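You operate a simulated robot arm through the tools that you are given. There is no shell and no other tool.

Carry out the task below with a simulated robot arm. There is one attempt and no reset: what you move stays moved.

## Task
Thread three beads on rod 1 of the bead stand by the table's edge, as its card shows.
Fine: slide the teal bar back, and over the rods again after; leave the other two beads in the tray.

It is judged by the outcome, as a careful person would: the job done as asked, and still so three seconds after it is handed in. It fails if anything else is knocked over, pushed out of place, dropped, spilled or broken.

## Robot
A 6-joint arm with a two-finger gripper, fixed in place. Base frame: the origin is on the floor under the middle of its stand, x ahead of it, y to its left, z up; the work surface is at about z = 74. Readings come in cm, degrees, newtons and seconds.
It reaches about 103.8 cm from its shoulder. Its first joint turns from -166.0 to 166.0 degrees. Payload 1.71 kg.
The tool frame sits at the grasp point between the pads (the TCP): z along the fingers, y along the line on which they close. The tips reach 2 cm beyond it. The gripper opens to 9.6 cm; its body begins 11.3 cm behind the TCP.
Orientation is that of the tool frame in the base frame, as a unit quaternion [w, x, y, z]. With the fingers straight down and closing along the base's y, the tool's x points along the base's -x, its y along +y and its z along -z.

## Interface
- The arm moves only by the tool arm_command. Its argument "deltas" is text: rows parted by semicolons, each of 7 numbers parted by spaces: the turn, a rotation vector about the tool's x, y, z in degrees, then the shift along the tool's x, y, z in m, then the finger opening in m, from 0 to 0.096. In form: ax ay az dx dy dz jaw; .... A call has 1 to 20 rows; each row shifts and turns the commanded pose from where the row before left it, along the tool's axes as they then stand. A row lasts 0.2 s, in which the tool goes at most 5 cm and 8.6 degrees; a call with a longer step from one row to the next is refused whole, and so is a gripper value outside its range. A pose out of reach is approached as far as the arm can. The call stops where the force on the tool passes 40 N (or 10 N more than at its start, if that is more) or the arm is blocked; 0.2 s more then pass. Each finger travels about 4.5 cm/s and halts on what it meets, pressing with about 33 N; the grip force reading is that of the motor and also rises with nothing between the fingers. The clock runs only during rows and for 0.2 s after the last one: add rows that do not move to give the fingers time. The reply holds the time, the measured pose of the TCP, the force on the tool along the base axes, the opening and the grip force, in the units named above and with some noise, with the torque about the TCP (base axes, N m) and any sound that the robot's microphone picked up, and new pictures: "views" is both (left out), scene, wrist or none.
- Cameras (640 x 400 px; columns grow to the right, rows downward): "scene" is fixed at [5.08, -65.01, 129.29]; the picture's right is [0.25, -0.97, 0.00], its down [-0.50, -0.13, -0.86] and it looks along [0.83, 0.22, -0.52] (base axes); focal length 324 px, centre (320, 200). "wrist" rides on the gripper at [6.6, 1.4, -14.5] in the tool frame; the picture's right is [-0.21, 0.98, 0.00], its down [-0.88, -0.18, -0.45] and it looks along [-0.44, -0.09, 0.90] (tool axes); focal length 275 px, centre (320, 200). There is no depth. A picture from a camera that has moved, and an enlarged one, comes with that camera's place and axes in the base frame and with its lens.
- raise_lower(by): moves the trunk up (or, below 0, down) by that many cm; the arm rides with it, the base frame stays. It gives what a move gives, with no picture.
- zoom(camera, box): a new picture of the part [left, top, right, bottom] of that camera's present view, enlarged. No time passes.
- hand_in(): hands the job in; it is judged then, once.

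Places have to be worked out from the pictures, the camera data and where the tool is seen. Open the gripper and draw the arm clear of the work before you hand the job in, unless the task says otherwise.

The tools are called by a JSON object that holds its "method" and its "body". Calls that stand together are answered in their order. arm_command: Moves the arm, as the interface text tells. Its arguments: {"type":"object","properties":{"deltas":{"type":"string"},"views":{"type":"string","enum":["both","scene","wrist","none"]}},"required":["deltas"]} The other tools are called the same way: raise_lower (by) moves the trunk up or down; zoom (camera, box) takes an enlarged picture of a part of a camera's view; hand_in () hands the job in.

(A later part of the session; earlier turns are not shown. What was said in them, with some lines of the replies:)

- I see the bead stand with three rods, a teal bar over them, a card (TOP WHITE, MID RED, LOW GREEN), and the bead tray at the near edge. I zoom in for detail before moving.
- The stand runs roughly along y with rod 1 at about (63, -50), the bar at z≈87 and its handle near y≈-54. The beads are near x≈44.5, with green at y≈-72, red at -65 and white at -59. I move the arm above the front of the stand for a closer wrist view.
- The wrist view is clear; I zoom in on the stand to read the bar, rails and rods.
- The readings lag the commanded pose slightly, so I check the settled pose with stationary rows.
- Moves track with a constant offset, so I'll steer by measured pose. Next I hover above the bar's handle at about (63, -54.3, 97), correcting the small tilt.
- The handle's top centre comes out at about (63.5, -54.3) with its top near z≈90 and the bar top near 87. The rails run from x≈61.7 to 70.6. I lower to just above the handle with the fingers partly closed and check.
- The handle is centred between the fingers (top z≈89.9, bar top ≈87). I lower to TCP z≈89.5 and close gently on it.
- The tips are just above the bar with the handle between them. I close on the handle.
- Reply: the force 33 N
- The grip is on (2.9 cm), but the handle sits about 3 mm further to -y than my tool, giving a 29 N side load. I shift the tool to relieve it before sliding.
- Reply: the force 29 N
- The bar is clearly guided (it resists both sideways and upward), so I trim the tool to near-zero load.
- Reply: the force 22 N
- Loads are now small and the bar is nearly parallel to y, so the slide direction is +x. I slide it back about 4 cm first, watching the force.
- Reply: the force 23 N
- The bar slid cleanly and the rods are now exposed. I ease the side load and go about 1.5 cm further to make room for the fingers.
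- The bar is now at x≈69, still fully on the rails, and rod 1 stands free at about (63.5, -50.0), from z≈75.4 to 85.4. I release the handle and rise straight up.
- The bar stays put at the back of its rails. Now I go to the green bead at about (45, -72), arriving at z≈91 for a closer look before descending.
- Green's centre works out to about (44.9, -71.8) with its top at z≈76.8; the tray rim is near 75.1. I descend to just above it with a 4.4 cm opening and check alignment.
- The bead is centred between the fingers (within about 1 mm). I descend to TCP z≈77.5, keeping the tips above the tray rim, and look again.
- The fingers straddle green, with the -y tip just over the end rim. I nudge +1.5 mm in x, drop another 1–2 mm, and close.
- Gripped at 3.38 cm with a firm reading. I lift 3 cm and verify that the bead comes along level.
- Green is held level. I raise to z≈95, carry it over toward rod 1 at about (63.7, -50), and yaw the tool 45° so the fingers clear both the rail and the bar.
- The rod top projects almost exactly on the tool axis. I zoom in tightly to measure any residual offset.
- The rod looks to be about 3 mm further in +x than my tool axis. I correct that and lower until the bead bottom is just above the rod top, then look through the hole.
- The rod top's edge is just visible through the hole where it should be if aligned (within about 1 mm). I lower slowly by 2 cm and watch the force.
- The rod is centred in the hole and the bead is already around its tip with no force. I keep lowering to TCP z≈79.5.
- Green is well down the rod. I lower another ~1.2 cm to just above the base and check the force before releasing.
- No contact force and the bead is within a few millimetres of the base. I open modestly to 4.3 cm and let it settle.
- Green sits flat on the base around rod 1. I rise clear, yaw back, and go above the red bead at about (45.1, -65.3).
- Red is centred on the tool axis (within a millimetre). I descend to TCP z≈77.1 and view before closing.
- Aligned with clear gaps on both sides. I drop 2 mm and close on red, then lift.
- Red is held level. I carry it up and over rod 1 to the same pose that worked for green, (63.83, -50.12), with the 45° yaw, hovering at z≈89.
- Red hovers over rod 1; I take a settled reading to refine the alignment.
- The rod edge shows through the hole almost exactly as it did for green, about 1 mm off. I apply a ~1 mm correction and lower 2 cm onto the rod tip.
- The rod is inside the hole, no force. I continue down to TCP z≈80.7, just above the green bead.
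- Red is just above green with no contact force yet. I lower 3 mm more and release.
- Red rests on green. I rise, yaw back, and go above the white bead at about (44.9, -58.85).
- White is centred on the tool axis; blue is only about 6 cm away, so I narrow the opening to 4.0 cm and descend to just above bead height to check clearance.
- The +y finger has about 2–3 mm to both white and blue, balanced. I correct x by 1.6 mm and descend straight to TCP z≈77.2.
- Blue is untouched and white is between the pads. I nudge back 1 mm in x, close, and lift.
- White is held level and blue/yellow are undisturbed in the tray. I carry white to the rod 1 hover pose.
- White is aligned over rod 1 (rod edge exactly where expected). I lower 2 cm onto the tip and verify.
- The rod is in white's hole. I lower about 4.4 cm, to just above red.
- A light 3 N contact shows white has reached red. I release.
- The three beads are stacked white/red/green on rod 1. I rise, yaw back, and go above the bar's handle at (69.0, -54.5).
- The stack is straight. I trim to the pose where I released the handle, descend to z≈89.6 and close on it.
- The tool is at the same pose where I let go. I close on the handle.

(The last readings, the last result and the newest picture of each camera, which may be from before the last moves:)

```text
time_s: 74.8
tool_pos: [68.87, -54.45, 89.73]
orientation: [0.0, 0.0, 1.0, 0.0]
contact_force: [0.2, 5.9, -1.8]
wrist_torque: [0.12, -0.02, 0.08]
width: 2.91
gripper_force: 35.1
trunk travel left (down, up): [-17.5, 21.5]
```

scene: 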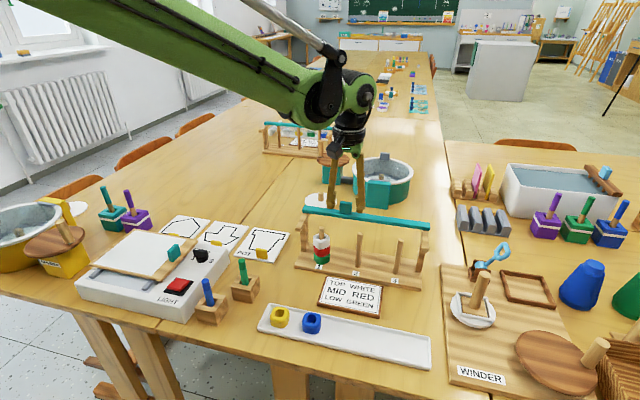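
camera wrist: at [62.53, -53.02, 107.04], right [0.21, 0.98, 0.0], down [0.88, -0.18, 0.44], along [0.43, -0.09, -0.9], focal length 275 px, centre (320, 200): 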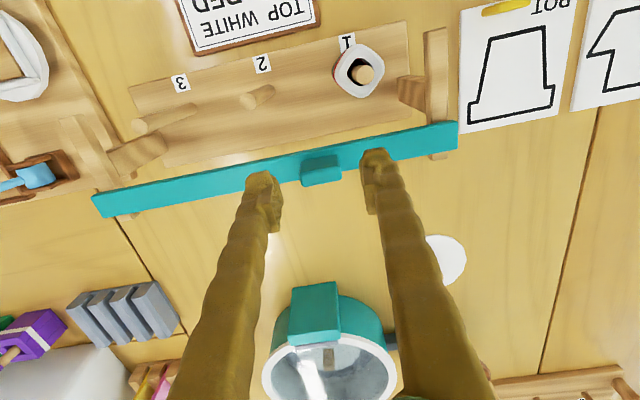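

Grip is clean with small loads. I slide the bar forward the same 5.5 cm in reverse, with the slight y drift the rails showed.

{"method": "arm_command", "body": {"deltas": "0 0 0 0.007 0.0002 0 0.02; 0 0 0 0.008 0.0002 0 0.02; 0 0 0 0.008 0.0002 0.0001 0.02; 0 0 0 0.008 0.0002 0 0.02; 0 0 0 0.008 0.0002 0.0001 0.02; 0 0 0 0.008 0.0002 0 0.02; 0 0 0 0.005 0.0002 0.0001 0.02; 0 0 0 0 0 0 0.02; 0 0 0 0 0 0 0.02", "views": "both"}}

{"method": "zoom", "body": {"camera": "scene", "box": [290, 180, 440, 300]}}

{"method": "zoom", "body": {"camera": "wrist", "box": [60, 80, 500, 290]}}

```text
time_s: 76.8
tool_pos: [63.67, -54.46, 89.58]
orientation: [0.0, -0.001, 1.0, -0.001]
contact_force: [0.5, -18.4, 23.5]
wrist_torque: [-0.3, 0.01, -0.1]
width: 2.89
gripper_force: 34.8
trunk travel left (down, up): [-17.5, 21.5]
camera wrist: at [57.01, -53.04, 104.16], right [0.21, 0.98, 0.0], down [0.88, -0.18, 0.45], along [0.44, -0.09, -0.9], focal length 275 px, centre (320, 200)
```

scene: 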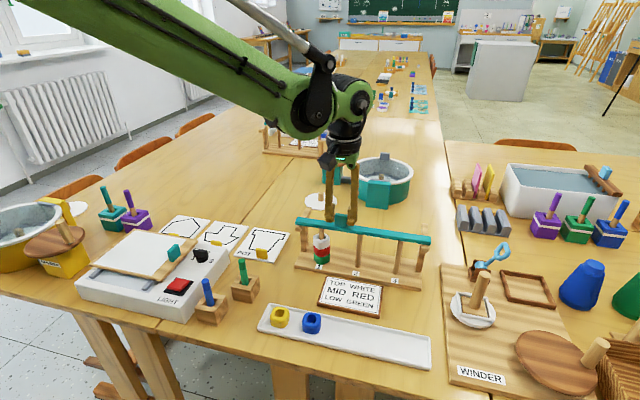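
wrist: 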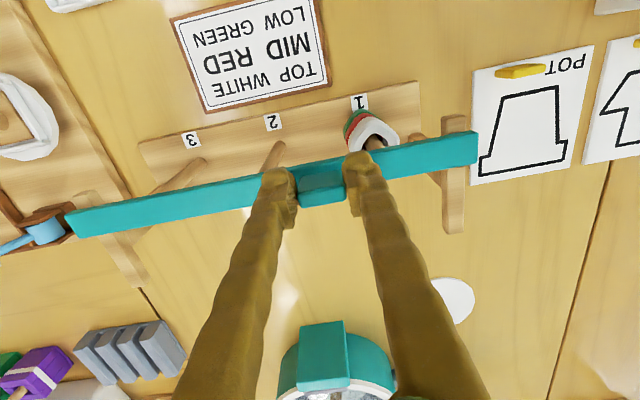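

```text
3.33 times, centred on (365, 240) of scene
camera zoom: at [5.08, -65.01, 129.29], right [0.25, -0.97, 0.0], down [-0.5, -0.13, -0.86], along [0.83, 0.22, -0.52], focal length 1079 px, centre (170, 67)
```

zoom: 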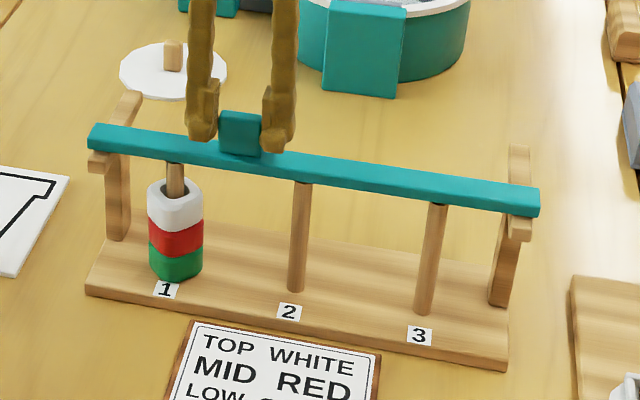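

```text
1.45 times, centred on (280, 185) of wrist
camera zoom: at [57.01, -53.04, 104.16], right [0.21, 0.98, 0.0], down [0.88, -0.18, 0.45], along [0.44, -0.09, -0.9], focal length 400 px, centre (378, 222)
```

zoom: 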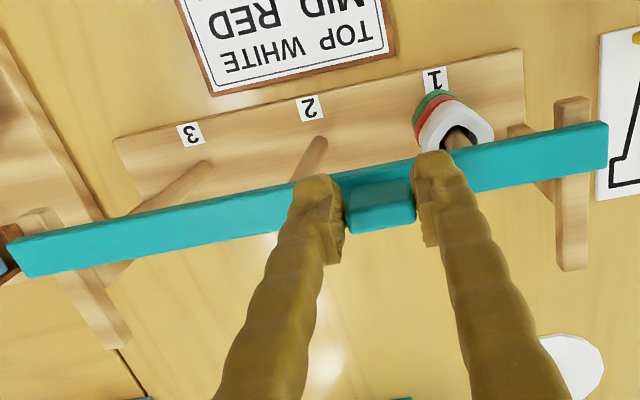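

The bar is over the rods again, ~2 mm short of its original place. I relieve the side/vertical load and move the last 1.7 mm.

{"method": "arm_command", "body": {"deltas": "0 0 0 0 -0.0012 -0.0005 0.02; 0 0 0 0.0009 0 0 0.02; 0 0 0 0.0009 0 0 0.02; 0 0 0 0 0 0 0.02; 0 0 0 0 0 0 0.02", "views": "wrist"}}

{"method": "zoom", "body": {"camera": "scene", "box": [290, 180, 440, 300]}}

```text
time_s: 78.0
tool_pos: [63.49, -54.4, 89.59]
orientation: [0.001, 0.0, 1.0, 0.0]
contact_force: [0.0, 0.2, 4.7]
wrist_torque: [0.05, -0.16, 0.0]
width: 2.91
gripper_force: 34.6
trunk travel left (down, up): [-17.5, 21.5]
camera wrist: at [56.9, -53.07, 104.16], right [0.21, 0.98, 0.0], down [0.88, -0.18, 0.44], along [0.43, -0.09, -0.9], focal length 275 px, centre (320, 200)
```

wrist: 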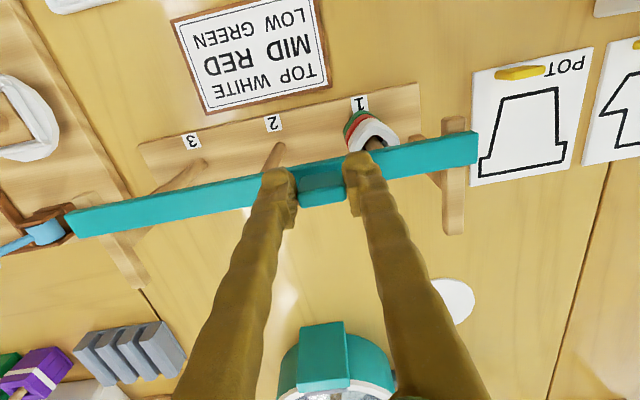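

```text
3.33 times, centred on (365, 240) of scene
camera zoom: at [5.08, -65.01, 129.29], right [0.25, -0.97, 0.0], down [-0.5, -0.13, -0.86], along [0.83, 0.22, -0.52], focal length 1079 px, centre (170, 67)
```

zoom: 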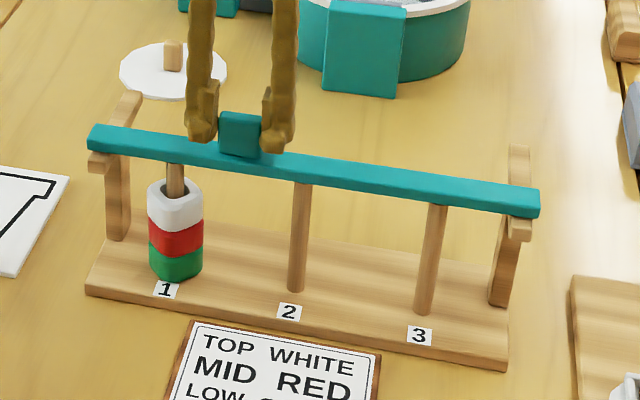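

Within about 1 mm of the original. I push one more millimetre, watching for a stop.

{"method": "arm_command", "body": {"deltas": "0 0 0 0.001 0 -0.0001 0.02; 0 0 0 0 0 0 0.02; 0 0 0 0 0 0 0.02", "views": "wrist"}}

{"method": "zoom", "body": {"camera": "scene", "box": [290, 180, 440, 300]}}

{"method": "zoom", "body": {"camera": "wrist", "box": [60, 80, 500, 290]}}

```text
time_s: 78.8
tool_pos: [63.51, -54.47, 89.71]
orientation: [0.0, 0.0, 1.0, 0.0]
contact_force: [0.2, 7.9, -3.3]
wrist_torque: [0.1, -0.1, -0.03]
width: 2.89
gripper_force: 35.3
trunk travel left (down, up): [-17.5, 21.5]
camera wrist: at [56.85, -53.07, 104.16], right [0.21, 0.98, 0.0], down [0.88, -0.18, 0.44], along [0.43, -0.09, -0.9], focal length 275 px, centre (320, 200)
```

wrist: 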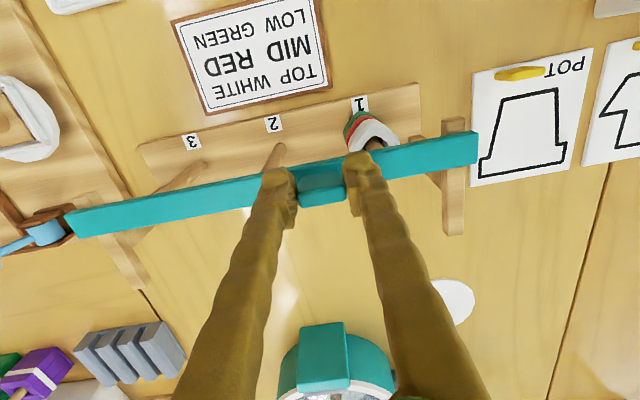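

```text
3.33 times, centred on (365, 240) of scene
camera zoom: at [5.08, -65.01, 129.29], right [0.25, -0.97, 0.0], down [-0.5, -0.13, -0.86], along [0.83, 0.22, -0.52], focal length 1079 px, centre (170, 67)
```

zoom: 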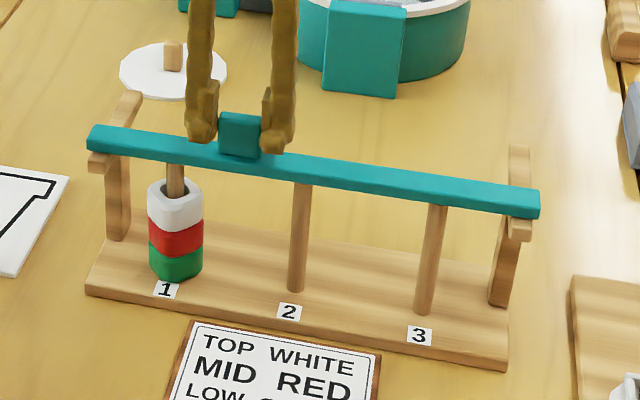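

```text
1.45 times, centred on (280, 185) of wrist
camera zoom: at [56.85, -53.07, 104.16], right [0.21, 0.98, 0.0], down [0.88, -0.18, 0.44], along [0.43, -0.09, -0.9], focal length 400 px, centre (378, 222)
```

zoom: 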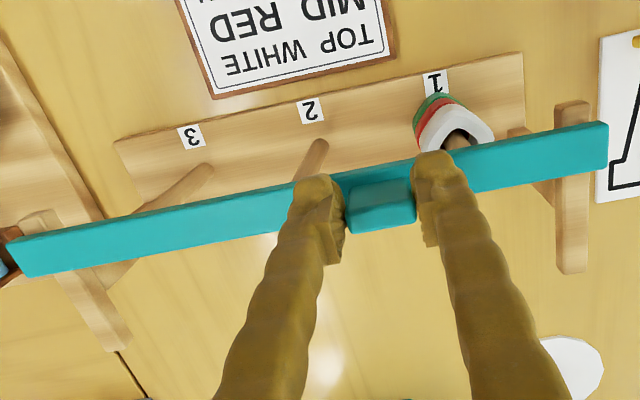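

The tool is back where the bar was first gripped and the bar covers all three rod tops. I release gently and rise straight up.

{"method": "arm_command", "body": {"deltas": "0 0 0 0 0 0 0.035; 0 0 0 0 0 0 0.045; 0 0 0 0 0 0 0.05; 0 0 0 0 0 0 0.05; 0 0 0 0 0 -0.02 0.05; 0 0 0 0 0 -0.04 0.05; 0 0 0 0 0 -0.04 0.05; 0 0 0 0 0 -0.04 0.05; 0 0 0 0 0 0 0.05; 0 0 0 0 0 0 0.05", "views": "both"}}

{"method": "zoom", "body": {"camera": "scene", "box": [285, 205, 440, 300]}}

{"method": "zoom", "body": {"camera": "wrist", "box": [120, 60, 480, 260]}}

```text
time_s: 81.0
tool_pos: [63.36, -54.4, 103.67]
orientation: [0.0, 0.0, 1.0, 0.0]
contact_force: [-0.1, 0.0, 0.0]
wrist_torque: [0.0, 0.0, 0.04]
width: 5.01
gripper_force: 0.1
trunk travel left (down, up): [-17.5, 21.5]
camera wrist: at [56.79, -53.11, 118.16], right [0.21, 0.98, 0.0], down [0.88, -0.18, 0.44], along [0.43, -0.09, -0.9], focal length 275 px, centre (320, 200)
```

scene: 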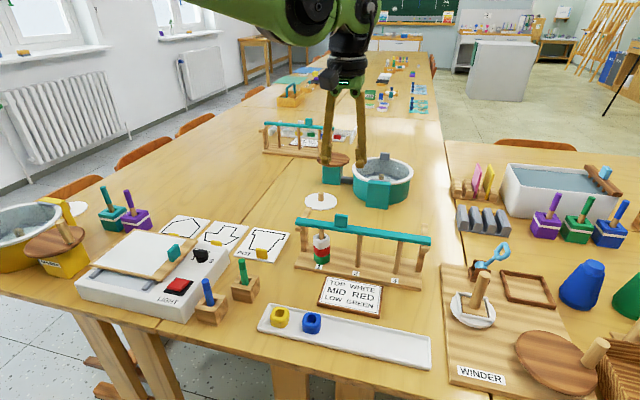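
wrist: 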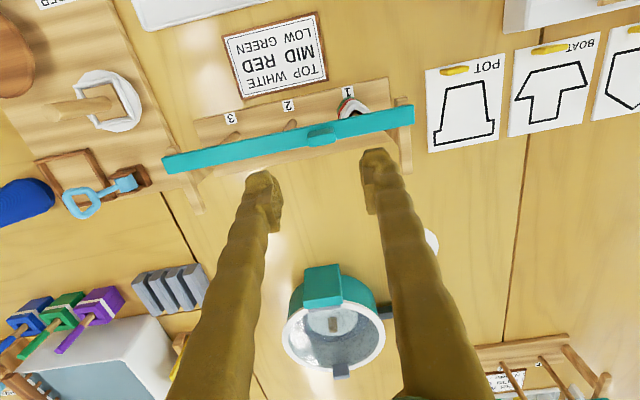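

```text
4.13 times, centred on (362, 252) of scene
camera zoom: at [5.08, -65.01, 129.29], right [0.25, -0.97, 0.0], down [-0.5, -0.13, -0.86], along [0.83, 0.22, -0.52], focal length 1336 px, centre (144, -17)
```

zoom: 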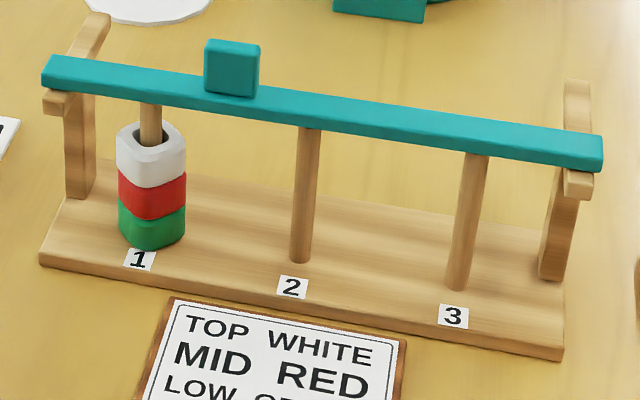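

```text
1.78 times, centred on (300, 160) of wrist
camera zoom: at [56.79, -53.11, 118.16], right [0.21, 0.98, 0.0], down [0.88, -0.18, 0.44], along [0.43, -0.09, -0.9], focal length 489 px, centre (356, 271)
```

zoom: 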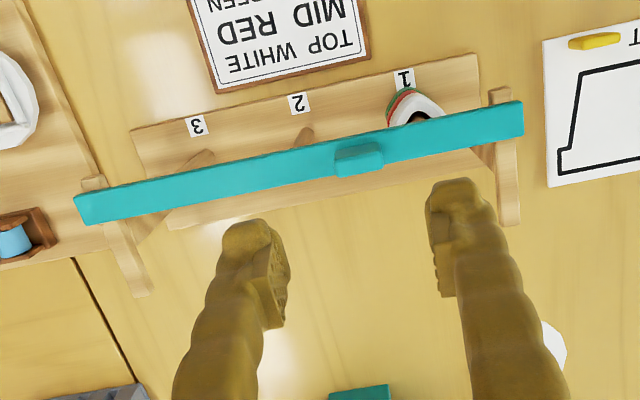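

The bar matches its original image position exactly, and the stack reads white/red/green on rod 1. I open the gripper and withdraw to the starting area.

{"method": "arm_command", "body": {"deltas": "0 0 0 0 0 -0.04 0.06; 0 0 0 0.032 0.024 -0.015 0.08; 0 0 0 0.032 0.024 -0.01 0.096; 0 0 0 0.032 0.024 -0.01 0.096; 0 0 0 0.032 0.024 -0.01 0.096; 0 0 0 0.032 0.024 -0.01 0.096; 0 0 0 0.032 0.024 -0.005 0.096; 0 0 0 0.032 0.024 -0.005 0.096; 0 0 0 0 0 0 0.096; 0 0 0 0 0 0 0.096", "views": "both"}}

{"method": "zoom", "body": {"camera": "scene", "box": [240, 190, 460, 380]}}

```text
time_s: 83.2
tool_pos: [41.23, -37.49, 114.04]
orientation: [0.0, 0.0, 1.0, 0.0]
contact_force: [1.0, 0.4, -1.2]
wrist_torque: [0.0, -0.01, 0.02]
width: 9.6
gripper_force: 0.1
trunk travel left (down, up): [-17.5, 21.5]
camera wrist: at [34.52, -36.18, 128.58], right [0.21, 0.98, 0.0], down [0.88, -0.18, 0.44], along [0.43, -0.09, -0.9], focal length 275 px, centre (320, 200)
```

scene: 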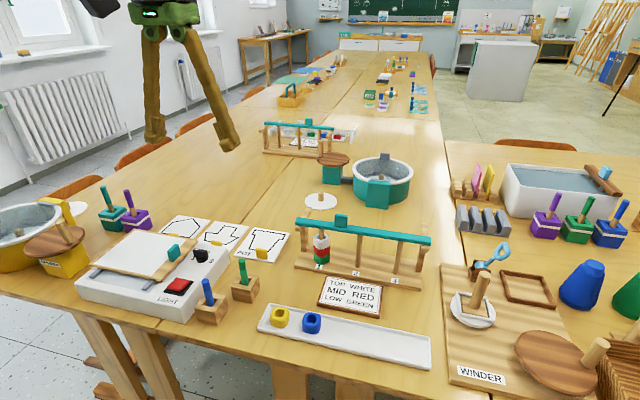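
wrist: 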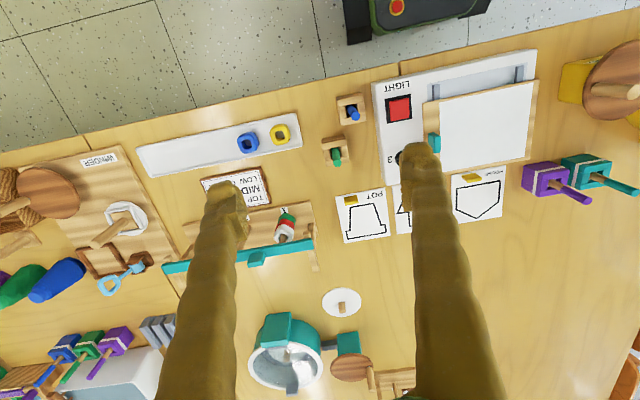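

```text
2.11 times, centred on (350, 285) of scene
camera zoom: at [5.08, -65.01, 129.29], right [0.25, -0.97, 0.0], down [-0.5, -0.13, -0.86], along [0.83, 0.22, -0.52], focal length 681 px, centre (257, 21)
```

zoom: 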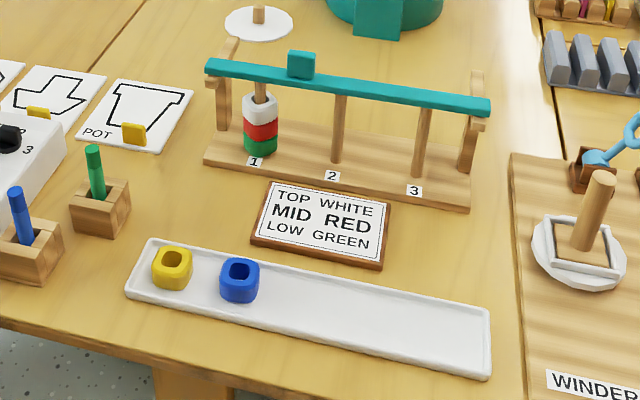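

Rod 1 now has white on top, red in the middle and green at the bottom, matching the card. The bar is back over the rods, the yellow and blue beads are still in the tray, and nothing else has moved. The arm is clear and the gripper open, so I hand the job in.

{"method": "hand_in", "body": {}}

```text
The job is handed in.
```

Rod 1 of the bead stand now holds the three beads as the card shows: white on top, red in the middle, green at the bottom.

- **Teal bar:** I slid it back to reach the rods, then returned it over all three. In the camera view it lines up with where it started.
- **Other beads:** the yellow and blue beads are still in the tray, where they started.
- **Surroundings:** nothing else looked moved or knocked over in the last pictures. The gripper was open and the arm clear of the stand when I handed the job in.
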